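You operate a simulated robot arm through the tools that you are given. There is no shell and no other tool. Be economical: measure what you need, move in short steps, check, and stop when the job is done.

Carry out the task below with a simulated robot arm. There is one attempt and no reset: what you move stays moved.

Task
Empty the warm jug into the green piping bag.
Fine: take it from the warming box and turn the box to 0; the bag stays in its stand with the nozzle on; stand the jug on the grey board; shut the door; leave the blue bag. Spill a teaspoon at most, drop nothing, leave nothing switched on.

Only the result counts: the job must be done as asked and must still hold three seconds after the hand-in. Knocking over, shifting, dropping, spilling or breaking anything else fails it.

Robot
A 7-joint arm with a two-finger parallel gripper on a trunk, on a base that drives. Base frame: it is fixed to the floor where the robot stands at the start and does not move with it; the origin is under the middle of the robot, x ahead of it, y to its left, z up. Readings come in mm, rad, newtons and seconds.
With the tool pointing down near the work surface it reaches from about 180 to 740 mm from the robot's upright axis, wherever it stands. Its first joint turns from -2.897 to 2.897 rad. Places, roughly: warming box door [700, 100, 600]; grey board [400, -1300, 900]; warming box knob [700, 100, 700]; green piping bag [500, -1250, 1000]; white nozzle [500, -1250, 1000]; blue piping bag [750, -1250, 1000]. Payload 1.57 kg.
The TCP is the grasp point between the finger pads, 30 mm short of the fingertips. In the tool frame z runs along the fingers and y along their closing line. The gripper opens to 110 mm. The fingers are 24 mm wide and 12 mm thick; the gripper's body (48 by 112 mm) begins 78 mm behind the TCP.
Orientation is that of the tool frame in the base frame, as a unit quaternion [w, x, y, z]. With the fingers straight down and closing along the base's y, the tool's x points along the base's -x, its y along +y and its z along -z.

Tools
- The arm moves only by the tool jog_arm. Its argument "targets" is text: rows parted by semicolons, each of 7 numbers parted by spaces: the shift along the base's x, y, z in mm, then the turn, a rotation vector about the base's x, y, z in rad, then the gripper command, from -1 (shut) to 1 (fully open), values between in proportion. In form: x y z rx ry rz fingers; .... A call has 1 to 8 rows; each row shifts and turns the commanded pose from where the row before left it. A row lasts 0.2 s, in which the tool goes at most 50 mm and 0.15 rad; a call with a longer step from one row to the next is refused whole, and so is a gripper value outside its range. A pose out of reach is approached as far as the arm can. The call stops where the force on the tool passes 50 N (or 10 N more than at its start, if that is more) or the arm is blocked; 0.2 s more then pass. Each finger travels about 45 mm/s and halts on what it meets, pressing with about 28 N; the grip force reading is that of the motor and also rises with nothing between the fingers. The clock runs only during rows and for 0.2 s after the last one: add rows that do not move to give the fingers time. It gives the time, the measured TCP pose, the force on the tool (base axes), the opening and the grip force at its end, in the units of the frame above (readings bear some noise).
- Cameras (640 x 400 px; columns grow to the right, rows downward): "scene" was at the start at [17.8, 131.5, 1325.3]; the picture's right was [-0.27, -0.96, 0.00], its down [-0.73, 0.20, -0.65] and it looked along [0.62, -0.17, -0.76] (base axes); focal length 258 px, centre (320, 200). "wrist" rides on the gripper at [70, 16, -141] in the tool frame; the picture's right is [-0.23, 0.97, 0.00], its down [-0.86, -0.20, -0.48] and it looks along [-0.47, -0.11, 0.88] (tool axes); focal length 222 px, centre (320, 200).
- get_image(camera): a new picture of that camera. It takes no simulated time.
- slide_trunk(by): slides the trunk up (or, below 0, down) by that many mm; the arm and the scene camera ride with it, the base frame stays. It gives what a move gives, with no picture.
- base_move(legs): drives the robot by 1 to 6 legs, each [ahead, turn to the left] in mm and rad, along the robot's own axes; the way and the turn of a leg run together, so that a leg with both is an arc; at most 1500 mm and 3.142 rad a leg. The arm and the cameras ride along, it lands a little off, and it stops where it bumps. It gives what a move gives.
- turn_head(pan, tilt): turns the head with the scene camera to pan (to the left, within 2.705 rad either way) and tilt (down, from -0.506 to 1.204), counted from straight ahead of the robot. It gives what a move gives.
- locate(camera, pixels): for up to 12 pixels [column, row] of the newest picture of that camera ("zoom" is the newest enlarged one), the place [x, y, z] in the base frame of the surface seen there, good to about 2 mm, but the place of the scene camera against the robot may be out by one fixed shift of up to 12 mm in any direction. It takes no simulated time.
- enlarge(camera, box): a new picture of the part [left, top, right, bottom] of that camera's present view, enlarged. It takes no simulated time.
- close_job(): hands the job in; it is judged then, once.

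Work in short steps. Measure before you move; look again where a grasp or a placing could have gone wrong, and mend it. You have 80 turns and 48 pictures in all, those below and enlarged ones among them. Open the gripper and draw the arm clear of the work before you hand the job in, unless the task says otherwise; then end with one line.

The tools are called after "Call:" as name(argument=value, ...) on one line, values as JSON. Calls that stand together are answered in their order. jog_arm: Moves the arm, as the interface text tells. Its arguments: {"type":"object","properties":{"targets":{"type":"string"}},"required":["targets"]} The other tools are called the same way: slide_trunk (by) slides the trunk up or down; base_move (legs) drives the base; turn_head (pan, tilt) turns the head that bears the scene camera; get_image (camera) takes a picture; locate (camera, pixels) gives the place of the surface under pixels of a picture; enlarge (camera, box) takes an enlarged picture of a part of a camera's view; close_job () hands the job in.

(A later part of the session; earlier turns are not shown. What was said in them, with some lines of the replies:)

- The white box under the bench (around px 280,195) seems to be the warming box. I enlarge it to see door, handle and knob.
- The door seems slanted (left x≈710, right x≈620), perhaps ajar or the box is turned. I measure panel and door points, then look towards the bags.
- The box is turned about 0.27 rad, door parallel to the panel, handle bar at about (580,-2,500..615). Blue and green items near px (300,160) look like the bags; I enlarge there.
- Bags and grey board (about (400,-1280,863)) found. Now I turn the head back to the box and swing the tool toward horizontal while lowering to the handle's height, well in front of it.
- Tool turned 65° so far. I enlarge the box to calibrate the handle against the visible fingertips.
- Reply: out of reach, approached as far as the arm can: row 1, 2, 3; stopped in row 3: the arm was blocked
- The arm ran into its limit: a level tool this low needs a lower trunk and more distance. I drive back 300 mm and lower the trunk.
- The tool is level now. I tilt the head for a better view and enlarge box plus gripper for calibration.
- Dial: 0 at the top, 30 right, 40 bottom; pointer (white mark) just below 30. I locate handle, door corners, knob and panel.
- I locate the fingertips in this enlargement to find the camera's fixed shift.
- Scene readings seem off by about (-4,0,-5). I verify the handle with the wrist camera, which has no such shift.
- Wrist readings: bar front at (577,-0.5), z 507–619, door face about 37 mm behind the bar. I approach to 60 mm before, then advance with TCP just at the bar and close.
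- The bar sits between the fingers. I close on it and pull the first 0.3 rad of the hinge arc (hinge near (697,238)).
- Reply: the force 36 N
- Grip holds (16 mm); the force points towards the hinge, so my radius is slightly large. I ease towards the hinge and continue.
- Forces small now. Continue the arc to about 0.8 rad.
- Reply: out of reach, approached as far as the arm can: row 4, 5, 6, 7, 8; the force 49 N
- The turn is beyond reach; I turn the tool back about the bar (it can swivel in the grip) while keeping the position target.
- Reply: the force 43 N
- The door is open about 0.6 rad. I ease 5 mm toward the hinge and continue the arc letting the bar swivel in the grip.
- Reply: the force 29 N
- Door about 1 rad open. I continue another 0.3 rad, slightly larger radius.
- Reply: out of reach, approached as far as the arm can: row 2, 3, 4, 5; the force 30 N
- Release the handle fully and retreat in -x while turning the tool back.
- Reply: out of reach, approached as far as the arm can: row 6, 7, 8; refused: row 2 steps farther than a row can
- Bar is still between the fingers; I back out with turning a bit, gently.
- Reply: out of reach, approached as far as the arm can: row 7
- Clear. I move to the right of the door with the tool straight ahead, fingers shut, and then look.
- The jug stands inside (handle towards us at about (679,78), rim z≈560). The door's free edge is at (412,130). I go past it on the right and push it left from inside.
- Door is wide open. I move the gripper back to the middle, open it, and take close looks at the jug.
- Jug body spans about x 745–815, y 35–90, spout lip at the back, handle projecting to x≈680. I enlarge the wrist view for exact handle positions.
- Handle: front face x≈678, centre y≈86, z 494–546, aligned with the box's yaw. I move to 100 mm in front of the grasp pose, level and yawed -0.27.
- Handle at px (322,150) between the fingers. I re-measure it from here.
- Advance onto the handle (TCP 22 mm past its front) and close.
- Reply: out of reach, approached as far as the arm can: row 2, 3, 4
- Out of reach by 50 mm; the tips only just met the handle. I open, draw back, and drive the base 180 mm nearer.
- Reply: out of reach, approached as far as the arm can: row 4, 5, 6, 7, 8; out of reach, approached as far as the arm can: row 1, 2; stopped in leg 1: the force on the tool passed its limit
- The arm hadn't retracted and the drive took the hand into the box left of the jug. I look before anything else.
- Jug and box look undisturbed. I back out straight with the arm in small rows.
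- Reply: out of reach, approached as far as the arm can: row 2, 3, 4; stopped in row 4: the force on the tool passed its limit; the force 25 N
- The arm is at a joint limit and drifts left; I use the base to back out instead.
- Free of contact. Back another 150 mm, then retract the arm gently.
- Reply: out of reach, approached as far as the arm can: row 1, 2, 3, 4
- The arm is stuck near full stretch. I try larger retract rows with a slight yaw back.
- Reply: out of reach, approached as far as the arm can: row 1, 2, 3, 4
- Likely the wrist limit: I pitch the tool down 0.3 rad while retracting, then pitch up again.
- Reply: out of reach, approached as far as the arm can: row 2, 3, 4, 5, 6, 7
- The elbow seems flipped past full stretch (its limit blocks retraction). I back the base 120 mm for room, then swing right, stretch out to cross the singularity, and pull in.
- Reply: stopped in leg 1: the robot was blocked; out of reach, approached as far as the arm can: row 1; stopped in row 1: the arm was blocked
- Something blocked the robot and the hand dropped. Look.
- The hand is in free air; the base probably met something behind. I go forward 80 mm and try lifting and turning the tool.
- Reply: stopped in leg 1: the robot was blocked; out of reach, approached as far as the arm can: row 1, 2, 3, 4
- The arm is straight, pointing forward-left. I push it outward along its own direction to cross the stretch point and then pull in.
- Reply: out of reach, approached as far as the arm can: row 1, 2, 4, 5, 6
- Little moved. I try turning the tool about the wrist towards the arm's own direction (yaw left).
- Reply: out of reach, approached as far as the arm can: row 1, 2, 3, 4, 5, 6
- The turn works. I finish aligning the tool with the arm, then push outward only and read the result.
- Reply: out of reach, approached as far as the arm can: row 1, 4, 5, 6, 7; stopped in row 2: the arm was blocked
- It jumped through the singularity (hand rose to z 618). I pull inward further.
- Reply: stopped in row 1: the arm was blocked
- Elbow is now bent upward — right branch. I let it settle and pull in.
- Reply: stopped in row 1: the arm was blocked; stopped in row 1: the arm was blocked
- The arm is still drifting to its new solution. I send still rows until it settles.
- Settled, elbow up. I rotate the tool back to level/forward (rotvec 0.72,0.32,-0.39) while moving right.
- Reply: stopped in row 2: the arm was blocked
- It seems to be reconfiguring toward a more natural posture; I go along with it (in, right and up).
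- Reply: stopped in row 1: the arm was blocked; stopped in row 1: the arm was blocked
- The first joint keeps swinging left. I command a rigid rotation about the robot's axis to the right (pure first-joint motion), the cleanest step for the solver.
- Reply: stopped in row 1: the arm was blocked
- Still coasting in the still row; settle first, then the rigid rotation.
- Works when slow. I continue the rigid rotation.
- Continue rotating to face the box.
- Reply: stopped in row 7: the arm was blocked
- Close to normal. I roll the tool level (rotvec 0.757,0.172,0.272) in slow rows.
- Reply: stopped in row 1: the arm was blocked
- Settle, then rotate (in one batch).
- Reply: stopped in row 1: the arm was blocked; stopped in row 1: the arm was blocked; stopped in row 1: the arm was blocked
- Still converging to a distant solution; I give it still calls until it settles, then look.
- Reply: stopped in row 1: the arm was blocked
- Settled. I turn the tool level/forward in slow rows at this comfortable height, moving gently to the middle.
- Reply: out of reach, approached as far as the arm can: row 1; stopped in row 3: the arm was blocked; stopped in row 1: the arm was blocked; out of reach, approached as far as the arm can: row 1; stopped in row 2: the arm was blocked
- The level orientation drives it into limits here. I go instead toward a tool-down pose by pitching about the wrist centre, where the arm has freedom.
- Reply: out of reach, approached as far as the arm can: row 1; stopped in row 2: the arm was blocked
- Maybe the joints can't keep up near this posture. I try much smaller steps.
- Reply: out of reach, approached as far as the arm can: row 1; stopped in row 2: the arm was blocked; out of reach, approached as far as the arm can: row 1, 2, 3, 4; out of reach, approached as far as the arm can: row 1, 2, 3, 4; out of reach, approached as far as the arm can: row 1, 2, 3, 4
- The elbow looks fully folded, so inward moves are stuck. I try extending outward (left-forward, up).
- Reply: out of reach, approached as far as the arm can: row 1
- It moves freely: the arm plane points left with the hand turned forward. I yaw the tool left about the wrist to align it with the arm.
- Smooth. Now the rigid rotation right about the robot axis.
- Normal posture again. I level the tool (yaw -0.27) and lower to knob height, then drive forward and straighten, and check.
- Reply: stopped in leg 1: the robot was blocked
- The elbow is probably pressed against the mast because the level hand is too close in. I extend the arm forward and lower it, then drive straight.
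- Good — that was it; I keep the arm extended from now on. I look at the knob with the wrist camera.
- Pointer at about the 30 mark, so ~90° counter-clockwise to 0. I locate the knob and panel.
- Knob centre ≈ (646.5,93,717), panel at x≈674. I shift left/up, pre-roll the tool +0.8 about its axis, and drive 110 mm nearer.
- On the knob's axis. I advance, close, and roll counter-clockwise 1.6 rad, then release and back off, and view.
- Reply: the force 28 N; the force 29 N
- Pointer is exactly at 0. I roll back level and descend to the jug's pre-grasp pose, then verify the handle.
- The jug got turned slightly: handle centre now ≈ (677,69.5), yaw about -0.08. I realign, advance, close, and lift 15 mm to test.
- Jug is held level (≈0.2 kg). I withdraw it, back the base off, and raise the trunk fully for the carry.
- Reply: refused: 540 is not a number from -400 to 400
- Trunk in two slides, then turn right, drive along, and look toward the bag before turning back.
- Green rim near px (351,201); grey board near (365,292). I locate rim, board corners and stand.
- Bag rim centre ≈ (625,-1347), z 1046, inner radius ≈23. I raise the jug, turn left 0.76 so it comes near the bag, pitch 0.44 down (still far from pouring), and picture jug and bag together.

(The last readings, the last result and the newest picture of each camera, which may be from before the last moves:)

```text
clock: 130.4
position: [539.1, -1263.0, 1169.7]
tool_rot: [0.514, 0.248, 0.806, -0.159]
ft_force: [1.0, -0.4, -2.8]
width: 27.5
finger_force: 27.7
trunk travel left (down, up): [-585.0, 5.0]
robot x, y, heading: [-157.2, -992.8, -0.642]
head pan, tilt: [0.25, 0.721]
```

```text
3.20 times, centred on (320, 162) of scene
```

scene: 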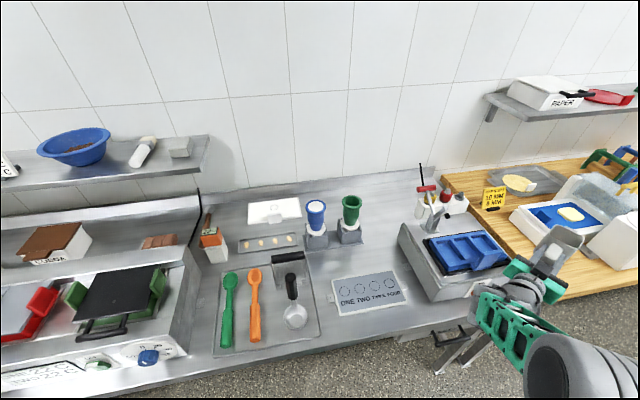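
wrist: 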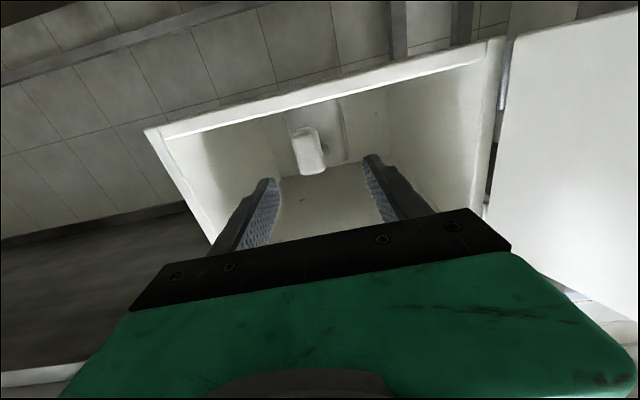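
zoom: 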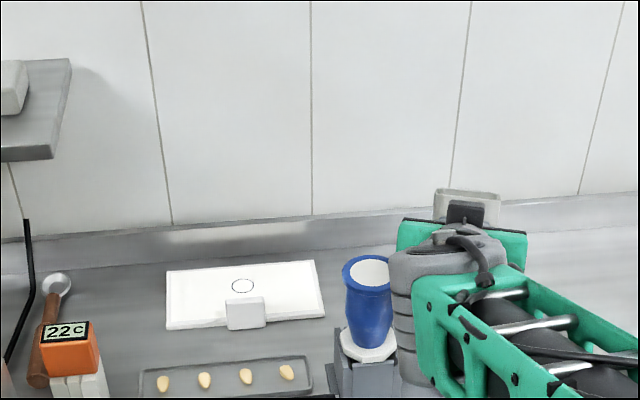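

The arm hides the green bag, but the jug rim is visible: I locate it to calibrate, and begin rolling right to 0.6 rad (not yet pouring) with the corner over the bag.

Call:
locate(camera="zoom", pixels=[[437, 191], [441, 189], [500, 193], [470, 190], [498, 198], [497, 215], [438, 210], [434, 200], [485, 196], [445, 194]])

Call:
jog_arm(targets="5.7 3.2 0 0.09 -0.0613 -0.0506 -1;5.7 3.2 0 0.09 -0.0613 -0.0506 -1;5.7 3.2 0 0.09 -0.0613 -0.0506 -1;5.7 3.2 0 0.09 -0.0613 -0.0506 -1;5.9 3.4 0 0.09 -0.0613 -0.0506 -1;0 0 0 0 0 0 -1")

Call:
get_image(camera="scene")

```text
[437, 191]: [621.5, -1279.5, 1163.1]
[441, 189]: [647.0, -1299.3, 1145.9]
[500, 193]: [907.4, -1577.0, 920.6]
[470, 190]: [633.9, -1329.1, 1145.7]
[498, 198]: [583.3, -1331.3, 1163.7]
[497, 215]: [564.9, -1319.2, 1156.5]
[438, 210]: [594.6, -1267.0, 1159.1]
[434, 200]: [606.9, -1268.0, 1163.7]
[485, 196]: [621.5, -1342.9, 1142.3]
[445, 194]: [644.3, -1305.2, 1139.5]
```

```text
clock: 131.8
position: [569.9, -1248.1, 1169.3]
tool_rot: [0.538, 0.475, 0.696, 0.0]
ft_force: [-1.0, 0.3, -2.7]
width: 27.9
finger_force: 27.9
trunk travel left (down, up): [-585.0, 5.0]
robot x, y, heading: [-155.1, -995.3, -0.646]
head pan, tilt: [0.25, 0.721]
```

```text
1 pictures are left
```

scene: 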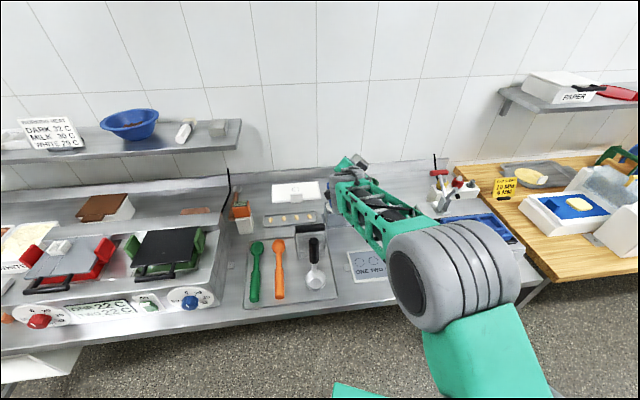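

Jug rim in the tool frame: corner at ≈111 forward, 30 right, 28 up; shift negligible. I now pour slowly: roll on to 2.2 rad keeping the corner above the bag mouth, then wait.

Call:
jog_arm(targets="0 -1.4 -4.8 0.075 -0.051 -0.042 -1;0 -1.4 -4.8 0.075 -0.051 -0.042 -1;0 -1.4 -4.8 0.075 -0.051 -0.042 -1;0 -1.4 -4.8 0.075 -0.051 -0.042 -1;0 0 0 0 0 0 -1")

Call:
jog_arm(targets="0.16 -0.84 0 0.028 -0.0192 -0.0158 -1;0.16 -0.84 0 0.028 -0.0192 -0.0158 -1;0.16 -0.84 0 0.028 -0.0192 -0.0158 -1;0.16 -0.84 0 0.028 -0.0192 -0.0158 -1;0.16 -0.84 0 0.028 -0.0192 -0.0158 -1;0.16 -0.84 0 0.028 -0.0192 -0.0158 -1;0.16 -0.84 0 0.028 -0.0192 -0.0158 -1;0.16 -0.84 0 0.028 -0.0192 -0.0158 -1")

Call:
jog_arm(targets="-0.14 -1.1 0 0.028 -0.0192 -0.0158 -1;-0.14 -1.1 0 0.028 -0.0192 -0.0158 -1;-0.14 -1.1 0 0.028 -0.0192 -0.0158 -1;-0.14 -1.1 0 0.028 -0.0192 -0.0158 -1;-0.14 -1.1 0 0.028 -0.0192 -0.0158 -1;-0.14 -1.1 0 0.028 -0.0192 -0.0158 -1;-0.14 -1.1 0 0.028 -0.0192 -0.0158 -1;-0.14 -1.1 0 0.028 -0.0192 -0.0158 -1")

Call:
jog_arm(targets="-0.44 -1.26 0 0.028 -0.0192 -0.0158 -1;-0.44 -1.26 0 0.028 -0.0192 -0.0158 -1;-0.44 -1.26 0 0.028 -0.0192 -0.0158 -1;-0.44 -1.26 0 0.028 -0.0192 -0.0158 -1;-0.44 -1.26 0 0.028 -0.0192 -0.0158 -1;-0.44 -1.26 0 0.028 -0.0192 -0.0158 -1;-0.44 -1.26 0 0.028 -0.0192 -0.0158 -1;-0.44 -1.26 0 0.028 -0.0192 -0.0158 -1")

Call:
jog_arm(targets="-0.9 -1.77 0 0.0375 -0.0256 -0.021 -1;-0.9 -1.77 0 0.0375 -0.0256 -0.021 -1;-0.9 -1.77 0 0.0375 -0.0256 -0.021 -1;-0.9 -1.77 0 0.0375 -0.0256 -0.021 -1;-0.9 -1.77 0 0.0375 -0.0256 -0.021 -1;-0.9 -1.77 0 0.0375 -0.0256 -0.021 -1;0 0 0 0 0 0 -1;0 0 0 0 0 0 -1")

Call:
jog_arm(targets="0 0 0 0 0 0 -1;0 0 0 0 0 0 -1;0 0 0 0 0 0 -1;0 0 0 0 0 0 -1;0 0 0 0 0 0 -1;0 0 0 0 0 0 -1;0 0 0 0 0 0 -1;0 0 0 0 0 0 -1")

```text
clock: 133.1
position: [569.9, -1252.6, 1150.3]
tool_rot: [0.526, 0.605, 0.588, 0.107]
ft_force: [-0.1, 0.3, -3.0]
width: 28.1
finger_force: 27.7
trunk travel left (down, up): [-585.0, 5.0]
robot x, y, heading: [-160.8, -999.8, -0.644]
head pan, tilt: [0.25, 0.721]
```

```text
clock: 134.8
position: [570.3, -1259.2, 1148.6]
tool_rot: [0.505, 0.685, 0.492, 0.184]
ft_force: [-0.8, 0.2, -1.4]
width: 28.2
finger_force: 28.2
trunk travel left (down, up): [-585.0, 5.0]
robot x, y, heading: [-160.8, -997.1, -0.643]
head pan, tilt: [0.25, 0.721]
```

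```text
clock: 136.7
position: [569.1, -1268.7, 1149.5]
tool_rot: [0.473, 0.751, 0.383, 0.257]
ft_force: [0.9, 0.8, -1.2]
width: 27.9
finger_force: 28.3
trunk travel left (down, up): [-585.0, 5.0]
robot x, y, heading: [-157.1, -996.7, -0.643]
head pan, tilt: [0.25, 0.721]
```

```text
clock: 138.4
position: [566.1, -1279.4, 1149.9]
tool_rot: [0.429, 0.8, 0.267, 0.324]
ft_force: [-0.1, 0.7, -0.3]
width: 27.7
finger_force: 27.8
trunk travel left (down, up): [-585.0, 5.0]
robot x, y, heading: [-158.4, -991.5, -0.645]
head pan, tilt: [0.25, 0.721]
```

```text
clock: 140.2
position: [560.9, -1289.2, 1149.2]
tool_rot: [0.376, 0.831, 0.144, 0.385]
ft_force: [-0.4, 0.8, -0.9]
width: 28.0
finger_force: 28.1
trunk travel left (down, up): [-585.0, 5.0]
robot x, y, heading: [-158.4, -997.1, -0.644]
head pan, tilt: [0.25, 0.721]
```

```text
clock: 142.1
position: [560.7, -1288.2, 1150.6]
tool_rot: [0.376, 0.83, 0.145, 0.385]
ft_force: [-0.2, 1.0, -0.9]
width: 27.8
finger_force: 28.3
trunk travel left (down, up): [-585.0, 5.0]
robot x, y, heading: [-159.2, -993.1, -0.641]
head pan, tilt: [0.25, 0.721]
```

Tool weight fell from ~2.8 N to ~0.8 N: emptied. I roll and pitch the jug upright above the bag, then turn right, back off to bring it over the grey board, and lower the trunk.

Call:
jog_arm(targets="0 0 6 -0.1103 0.0751 0.062 -1;0 0 6 -0.1103 0.0751 0.062 -1;0 0 6 -0.1103 0.0751 0.062 -1;0 0 6 -0.1103 0.0751 0.062 -1;0 0 6 -0.1103 0.0751 0.062 -1;0 0 5 -0.1103 0.0751 0.062 -1;0 0 0 -0.1103 0.0751 0.062 -1;0 0 0 -0.1103 0.0751 0.062 -1")

Call:
jog_arm(targets="0 0 0 -0.1103 0.0751 0.062 -1;0 0 0 -0.1103 0.0751 0.062 -1;0 0 0 -0.1103 0.0751 0.062 -1;0 0 0 -0.1103 0.0751 0.062 -1;0 0 0 -0.1103 0.0751 0.062 -1;0 0 0 -0.1103 0.0751 0.062 -1;0 0 0 -0.1103 0.0751 0.062 -1;0 0 0 0 0 0 -1")

Call:
jog_arm(targets="0 5 0 -0.062 -0.091 0 -1;0 5 0 -0.062 -0.091 0 -1;0 5 0 -0.062 -0.091 0 -1;0 5 0 -0.062 -0.091 0 -1;0 0 0 0 0 0 -1")

Call:
base_move(legs=[[0, -0.19], [-232, 0]])

Call:
slide_trunk(by=-200)

```text
clock: 143.8
position: [562.6, -1288.8, 1185.1]
tool_rot: [0.527, 0.61, 0.581, 0.112]
ft_force: [-0.2, 0.4, -1.4]
width: 27.8
finger_force: 28.6
trunk travel left (down, up): [-585.0, 5.0]
robot x, y, heading: [-156.9, -994.4, -0.648]
head pan, tilt: [0.25, 0.721]
```

```text
clock: 145.7
position: [560.5, -1288.1, 1184.3]
tool_rot: [0.515, 0.244, 0.806, -0.161]
ft_force: [-0.1, -0.7, -2.1]
width: 27.7
finger_force: 27.4
trunk travel left (down, up): [-585.0, 5.0]
robot x, y, heading: [-162.4, -992.6, -0.648]
head pan, tilt: [0.25, 0.721]
```

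```text
clock: 146.8
position: [561.8, -1269.1, 1183.7]
tool_rot: [0.678, 0.203, 0.674, -0.211]
ft_force: [0.9, 0.0, -2.0]
width: 27.9
finger_force: 28.3
trunk travel left (down, up): [-585.0, 5.0]
robot x, y, heading: [-158.0, -993.6, -0.642]
head pan, tilt: [0.25, 0.721]
```

```text
clock: 149.3
position: [339.3, -1231.7, 1184.7]
tool_rot: [0.654, 0.269, 0.651, -0.277]
ft_force: [-0.5, 0.0, -2.0]
width: 27.8
finger_force: 28.1
trunk travel left (down, up): [-585.0, 5.0]
robot x, y, heading: [-315.9, -824.4, -0.839]
head pan, tilt: [0.25, 0.721]
```

```text
clock: 151.5
position: [337.3, -1231.5, 985.0]
tool_rot: [0.654, 0.269, 0.651, -0.276]
ft_force: [0.1, 0.3, -0.5]
width: 27.9
finger_force: 28.3
trunk travel left (down, up): [-385.0, 205.0]
robot x, y, heading: [-315.9, -824.4, -0.841]
head pan, tilt: [0.25, 0.721]
```

Jug centre is over the board (≈(392,-1287)). I yaw it 0.3 to align better, lower to touch-down at z≈920, open, and retreat straight back.

Call:
jog_arm(targets="-4.6 -6.2 -10 0 0 0.1 -1;-4.6 -6.2 -15 0 0 0.1 -1;-4.7 -6.3 -15 0 0 0.1 -1;0 0 -10 0 0 0 -1;0 0 -5 0 0 0 -1;0 0 -4 0 0 0 -1;0 0 -3 0 0 0 -1;0 0 -2 0 0 0 -1")

Call:
jog_arm(targets="0 0 -1 0 0 0 -1;0 0 0 0 0 0 -0.45;0 0 0 0 0 0 -0.35;0 0 0 0 0 0 0;0 0 0 0 0 0 0.3;0 0 0 0 0 0 0.6;0 0 0 0 0 0 0.6;0 0 0 0 0 0 0.6")

Call:
jog_arm(targets="-13 7 0 0 0 0 0.6;-22 12 0 0 0 0 0.6;-22 12 0 0 0 0 0.6;-22 12 0 0 0 0 0.6;0 0 30 0 0 0 0.6;0 0 40 0 0 0 0.6;0 0 0 0 0 0 0.6")

```text
clock: 153.3
position: [325.6, -1250.1, 923.0]
tool_rot: [0.689, 0.168, 0.682, -0.177]
ft_force: [0.4, 0.3, 6.0]
width: 27.6
finger_force: 28.1
trunk travel left (down, up): [-385.0, 205.0]
robot x, y, heading: [-312.9, -825.0, -0.839]
head pan, tilt: [0.25, 0.721]
```

```text
clock: 155.1
position: [325.9, -1250.7, 920.2]
tool_rot: [0.687, 0.169, 0.684, -0.176]
ft_force: [0.2, -0.6, 0.7]
width: 87.8
finger_force: 0.1
trunk travel left (down, up): [-385.0, 205.0]
robot x, y, heading: [-314.7, -822.7, -0.838]
head pan, tilt: [0.25, 0.721]
```

```text
clock: 156.7
position: [246.4, -1205.4, 990.3]
tool_rot: [0.688, 0.168, 0.684, -0.175]
ft_force: [-0.6, -0.6, 0.6]
width: 87.9
finger_force: 0.1
trunk travel left (down, up): [-385.0, 205.0]
robot x, y, heading: [-313.3, -821.3, -0.84]
head pan, tilt: [0.25, 0.721]
```

Touchdown force 6 N, released and clear. I raise, extend the arm for driving, close the fingers, and reverse along the known clear path to the door area.

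Call:
slide_trunk(by=120)

Call:
jog_arm(targets="16 -11 0 0 0 -0.1 0;17 -11 0 0 0 -0.1 -1;17 -12 0 0 0 -0.1 -1;0 0 0 0 0 0 -1;0 0 0 0 0 0 -1;0 0 0 0 0 0 -1")

Call:
base_move(legs=[[-120, 0], [0, -0.946], [-811, 0]])

Call:
base_move(legs=[[0, 1.786]])

```text
clock: 158.2
position: [244.9, -1207.6, 1109.0]
tool_rot: [0.687, 0.169, 0.684, -0.175]
ft_force: [-0.3, 0.1, 0.5]
width: 88.3
finger_force: 0.0
trunk travel left (down, up): [-505.0, 85.0]
robot x, y, heading: [-313.9, -827.0, -0.842]
head pan, tilt: [0.25, 0.721]
```

```text
clock: 159.6
position: [295.3, -1242.6, 1107.9]
tool_rot: [0.654, 0.269, 0.651, -0.276]
ft_force: [-0.1, 0.3, 0.1]
width: 0.4
finger_force: 18.6
trunk travel left (down, up): [-505.0, 85.0]
robot x, y, heading: [-313.9, -825.3, -0.837]
head pan, tilt: [0.25, 0.721]
```

```text
clock: 167.2
position: [-209.1, -686.2, 1108.7]
tool_rot: [-0.452, -0.539, -0.453, 0.547]
ft_force: [0.4, 0.0, 0.1]
width: 0.3
finger_force: 21.5
trunk travel left (down, up): [-505.0, 85.0]
robot x, y, heading: [-216.3, 52.6, -1.805]
head pan, tilt: [0.25, 0.721]
```

```text
clock: 171.9
position: [501.2, 233.2, 1107.7]
tool_rot: [0.71, -0.023, 0.704, 0.016]
ft_force: [-0.3, -0.4, -0.6]
width: 0.0
finger_force: 21.2
trunk travel left (down, up): [-505.0, 85.0]
robot x, y, heading: [-216.4, 56.2, 0.006]
head pan, tilt: [0.25, 0.721]
5 turns are left
```

Five turns left. I move the hand left of the open door, lower to z≈642 (above the door handle), and sweep the door's outer face most of the way shut.

Call:
jog_arm(targets="-5 40 0 0 0 -0.01 -1;-5 40 0 0 0 -0.01 -1;-5 40 0 0 0 -0.01 -1;-5 40 0 0 0 -0.01 -1;-6 37 0 0 0 -0.01 -1;0 0 0 0 0 0 -1")

Call:
slide_trunk(by=-400)

Call:
slide_trunk(by=-66)

Call:
jog_arm(targets="-6.7 -30.3 0 0 0 0 -1;-6.7 -30.3 0 0 0 0 -1;-6.7 -30.3 0 0 0 0 -1;-10 -29 0 0 0 0 -1;-10 -29 0 0 0 0 -1;-1.5 -23.5 0 0 0 0 -1;-1.5 -23.5 0 0 0 0 -1;0 0 0 0 0 0 -1")

Call:
jog_arm(targets="2.5 -23 0 0 0 0 -1;2.5 -23 0 0 0 0 -1;7.5 -22.5 0 0 0 0 -1;7.5 -22.5 0 0 0 0 -1;11.5 -20.5 0 0 0 0 -1;11.5 -20.5 0 0 0 0 -1;0 0 0 0 0 0 -1")

```text
clock: 173.3
position: [474.3, 430.4, 1107.3]
tool_rot: [0.71, -0.005, 0.704, -0.001]
ft_force: [0.3, 1.0, 0.2]
width: 0.0
finger_force: 21.8
trunk travel left (down, up): [-505.0, 85.0]
robot x, y, heading: [-216.8, 52.1, 0.011]
head pan, tilt: [0.25, 0.721]
```

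```text
clock: 177.2
position: [472.7, 430.0, 708.8]
tool_rot: [0.71, -0.005, 0.704, -0.001]
ft_force: [-0.6, -0.1, 0.6]
width: 0.0
finger_force: 21.5
trunk travel left (down, up): [-105.0, 485.0]
robot x, y, heading: [-217.8, 52.8, 0.004]
head pan, tilt: [0.25, 0.721]
```

```text
clock: 178.0
position: [472.4, 428.8, 677.9]
tool_rot: [0.724, 0.004, 0.69, 0.005]
ft_force: [-26.6, -13.2, 9.8]
width: 0.1
finger_force: 21.3
trunk travel left (down, up): [-49.0, 541.0]
robot x, y, heading: [-216.1, 55.9, 0.009]
head pan, tilt: [0.25, 0.721]
stopped: the force on the tool passed its limit (the readings are from after the stop); the commanded pose is now the measured one
```

```text
clock: 179.8
position: [432.9, 234.0, 674.1]
tool_rot: [0.721, 0.003, 0.692, 0.006]
ft_force: [0.3, 0.7, -0.3]
width: 0.0
finger_force: 21.3
trunk travel left (down, up): [-49.0, 541.0]
robot x, y, heading: [-216.4, 56.7, 0.004]
head pan, tilt: [0.25, 0.721]
```

```text
clock: 181.4
position: [473.9, 102.0, 673.0]
tool_rot: [0.722, 0.002, 0.692, 0.006]
ft_force: [0.7, 0.6, -0.5]
width: 0.0
finger_force: 21.1
trunk travel left (down, up): [-49.0, 541.0]
robot x, y, heading: [-214.9, 54.5, 0.006]
head pan, tilt: [0.25, 0.721]
4 turns are left
```

The door was open further than assumed: the fingers landed on its top edge and then swept above it. I pitch the fingers down (gripper body above the door), move over to its outer side, drive 150 mm nearer, lower the fingertips behind it, and sweep it shut.

Call:
jog_arm(targets="0 0 7 0 0.14 0 -1;0 0 7 0 0.14 0 -1;0 0 7 0 0.14 0 -1;0 0 7 0 0.14 0 -1;0 0 7 0 0.14 0 -1;0 0 7 0 0.14 0 -1;0 0 7 0 0.14 0 -1;0 0 7 0 0.12 0 -1")

Call:
jog_arm(targets="-3.7 45 0 0 0 0 -1;-3.7 45 0 0 0 0 -1;-3.7 45 0 0 0 0 -1;-3.7 45 0 0 0 0 -1;-3.7 45 0 0 0 0 -1;-3.7 45 0 0 0 0 -1;-3.8 45 0 0 0 0 -1;0 0 0 0 0 0 -1")

Call:
base_move(legs=[[150, 0]])

Call:
jog_arm(targets="0 0 -22 0 0 0 -1;0 0 -22 0 0 0 -1;0 0 -22 0 0 0 -1;0 0 -22 0 0 0 -1;0 0 0 0 0 0 -1")

Call:
jog_arm(targets="-18 -16.3 0 0 0 0 -1;-18 -16.3 0 0 0 0 -1;-18 -16.4 0 0 0 0 -1;-23 -34 0 0 0 0 -1;-15 -36.5 0 0 0 0 -1;-8.3 -39.5 0 0 0 0 -1;0 -40 0 0 0 0 -1;0 0 0 0 0 0 -1")

Call:
jog_arm(targets="8 -39 0 0 0 0 -1;15.5 -37 0 0 0 0 -1;22.5 -33 0 0 0 0 -1;28.5 -28 0 0 0 0 -1;34 -21.4 0 0 0 0 -1;0 0 0 0 0 0 -1")

Call:
turn_head(pan=0.1, tilt=0.8)

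Call:
get_image(camera="scene")

```text
clock: 183.2
position: [474.5, 103.0, 729.3]
tool_rot: [0.253, 0.005, 0.967, 0.004]
ft_force: [-0.5, -0.4, 0.6]
width: 0.0
finger_force: 21.1
trunk travel left (down, up): [-49.0, 541.0]
robot x, y, heading: [-217.4, 54.5, 0.005]
head pan, tilt: [0.25, 0.721]
```

```text
clock: 185.0
position: [433.7, 388.6, 716.7]
tool_rot: [0.254, 0.006, 0.967, 0.003]
ft_force: [-0.5, -0.9, -0.6]
width: 0.2
finger_force: 21.3
out of reach, approached as far as the arm can: row 6, 7
trunk travel left (down, up): [-49.0, 541.0]
robot x, y, heading: [-216.2, 53.8, 0.003]
head pan, tilt: [0.25, 0.721]
```

```text
clock: 186.3
position: [580.6, 390.5, 716.6]
tool_rot: [0.253, 0.005, 0.967, 0.004]
ft_force: [1.0, -0.7, -0.1]
width: 0.0
finger_force: 21.8
trunk travel left (down, up): [-49.0, 541.0]
robot x, y, heading: [-71.7, 53.3, 0.008]
head pan, tilt: [0.25, 0.721]
```

```text
clock: 187.6
position: [586.6, 393.8, 629.0]
tool_rot: [0.253, 0.004, 0.968, 0.004]
ft_force: [-0.6, 1.5, -0.2]
width: 0.1
finger_force: 21.7
out of reach, approached as far as the arm can: row 4
trunk travel left (down, up): [-49.0, 541.0]
robot x, y, heading: [-68.6, 52.7, 0.007]
head pan, tilt: [0.25, 0.721]
```

```text
clock: 189.3
position: [633.0, 281.0, 668.2]
tool_rot: [0.253, 0.005, 0.967, 0.004]
ft_force: [0.0, 0.0, -0.6]
width: 0.0
finger_force: 21.1
out of reach, approached as far as the arm can: row 1, 2, 3, 4, 5, 6, 7
trunk travel left (down, up): [-49.0, 541.0]
robot x, y, heading: [-69.9, 52.6, 0.009]
head pan, tilt: [0.25, 0.721]
```

```text
clock: 189.8
position: [641.7, 253.0, 667.5]
tool_rot: [0.249, -0.002, 0.969, 0.012]
ft_force: [-0.6, 0.6, 0.5]
width: 0.1
finger_force: 21.3
out of reach, approached as far as the arm can: row 1
trunk travel left (down, up): [-49.0, 541.0]
robot x, y, heading: [-67.8, 57.2, 0.02]
head pan, tilt: [0.25, 0.721]
stopped in row 2: the force on the tool passed its limit (the readings are from after the stop); the commanded pose is now the measured one
```

```text
clock: 190.5
position: [640.8, 253.4, 668.3]
tool_rot: [0.248, -0.002, 0.969, 0.013]
ft_force: [0.4, 0.1, 0.1]
width: 0.0
finger_force: 21.0
trunk travel left (down, up): [-49.0, 541.0]
robot x, y, heading: [-67.9, 54.7, 0.015]
head pan, tilt: [0.099, 0.799]
```

```text
0 pictures are left
3 turns are left
```

scene: 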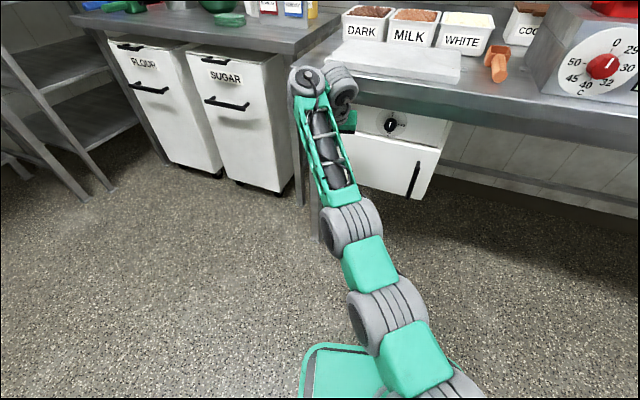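

The picture shows the door apparently shut. I measure the door plane against its original closed position (right edge (620,-56), left (699,235)).

Call:
locate(camera="scene", pixels=[[436, 150], [425, 190], [400, 150], [370, 145], [358, 150], [360, 185], [414, 165], [413, 190], [440, 130], [375, 118]])

Call:
base_move(legs=[[-120, 0]])

```text
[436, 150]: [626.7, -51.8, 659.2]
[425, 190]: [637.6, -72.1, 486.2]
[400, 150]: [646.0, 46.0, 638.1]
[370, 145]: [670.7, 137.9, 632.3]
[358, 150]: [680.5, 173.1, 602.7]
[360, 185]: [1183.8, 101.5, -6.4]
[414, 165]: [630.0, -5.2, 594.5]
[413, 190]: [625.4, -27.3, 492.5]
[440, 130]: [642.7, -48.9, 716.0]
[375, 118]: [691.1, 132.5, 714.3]
```

```text
clock: 191.8
position: [518.5, 250.8, 668.1]
tool_rot: [0.248, -0.002, 0.969, 0.011]
ft_force: [-1.2, 0.2, 0.0]
width: 0.0
finger_force: 21.9
trunk travel left (down, up): [-49.0, 541.0]
robot x, y, heading: [-192.4, 54.0, 0.024]
head pan, tilt: [0.099, 0.799]
2 turns are left
```

The door lies in its original closed plane (slope 0.27, x≈647 at y=46). The arm is clear; I open the gripper and back a little further.

Call:
jog_arm(targets="0 0 0 0 0 0 1;0 0 0 0 0 0 1;0 0 0 0 0 0 1;0 0 0 0 0 0 1;0 0 0 0 0 0 1;0 0 0 0 0 0 1;0 0 0 0 0 0 1")

Call:
base_move(legs=[[-60, 0]])

```text
clock: 193.4
position: [518.7, 250.9, 669.1]
tool_rot: [0.249, -0.002, 0.968, 0.012]
ft_force: [0.0, 0.5, 0.6]
width: 109.9
finger_force: 0.1
trunk travel left (down, up): [-49.0, 541.0]
robot x, y, heading: [-189.9, 53.8, 0.015]
head pan, tilt: [0.099, 0.799]
```

```text
clock: 194.3
position: [458.6, 250.2, 666.9]
tool_rot: [0.249, -0.002, 0.968, 0.012]
ft_force: [0.9, -0.8, -0.5]
width: 110.0
finger_force: 0.0
trunk travel left (down, up): [-49.0, 541.0]
robot x, y, heading: [-254.7, 50.0, 0.015]
head pan, tilt: [0.099, 0.799]
1 turns are left
```

The gripper is open, the arm is clear and the door is shut, so I hand the job in.

Call:
close_job()

```text
The job is handed in.
```

I handed the job in: I poured the jug into the green bag and set it on the grey board, turned the knob to 0 and shut the door. The pour is judged from the weight reading and the tilt only, because I had no picture left to check for spills or that the jug is fully empty.
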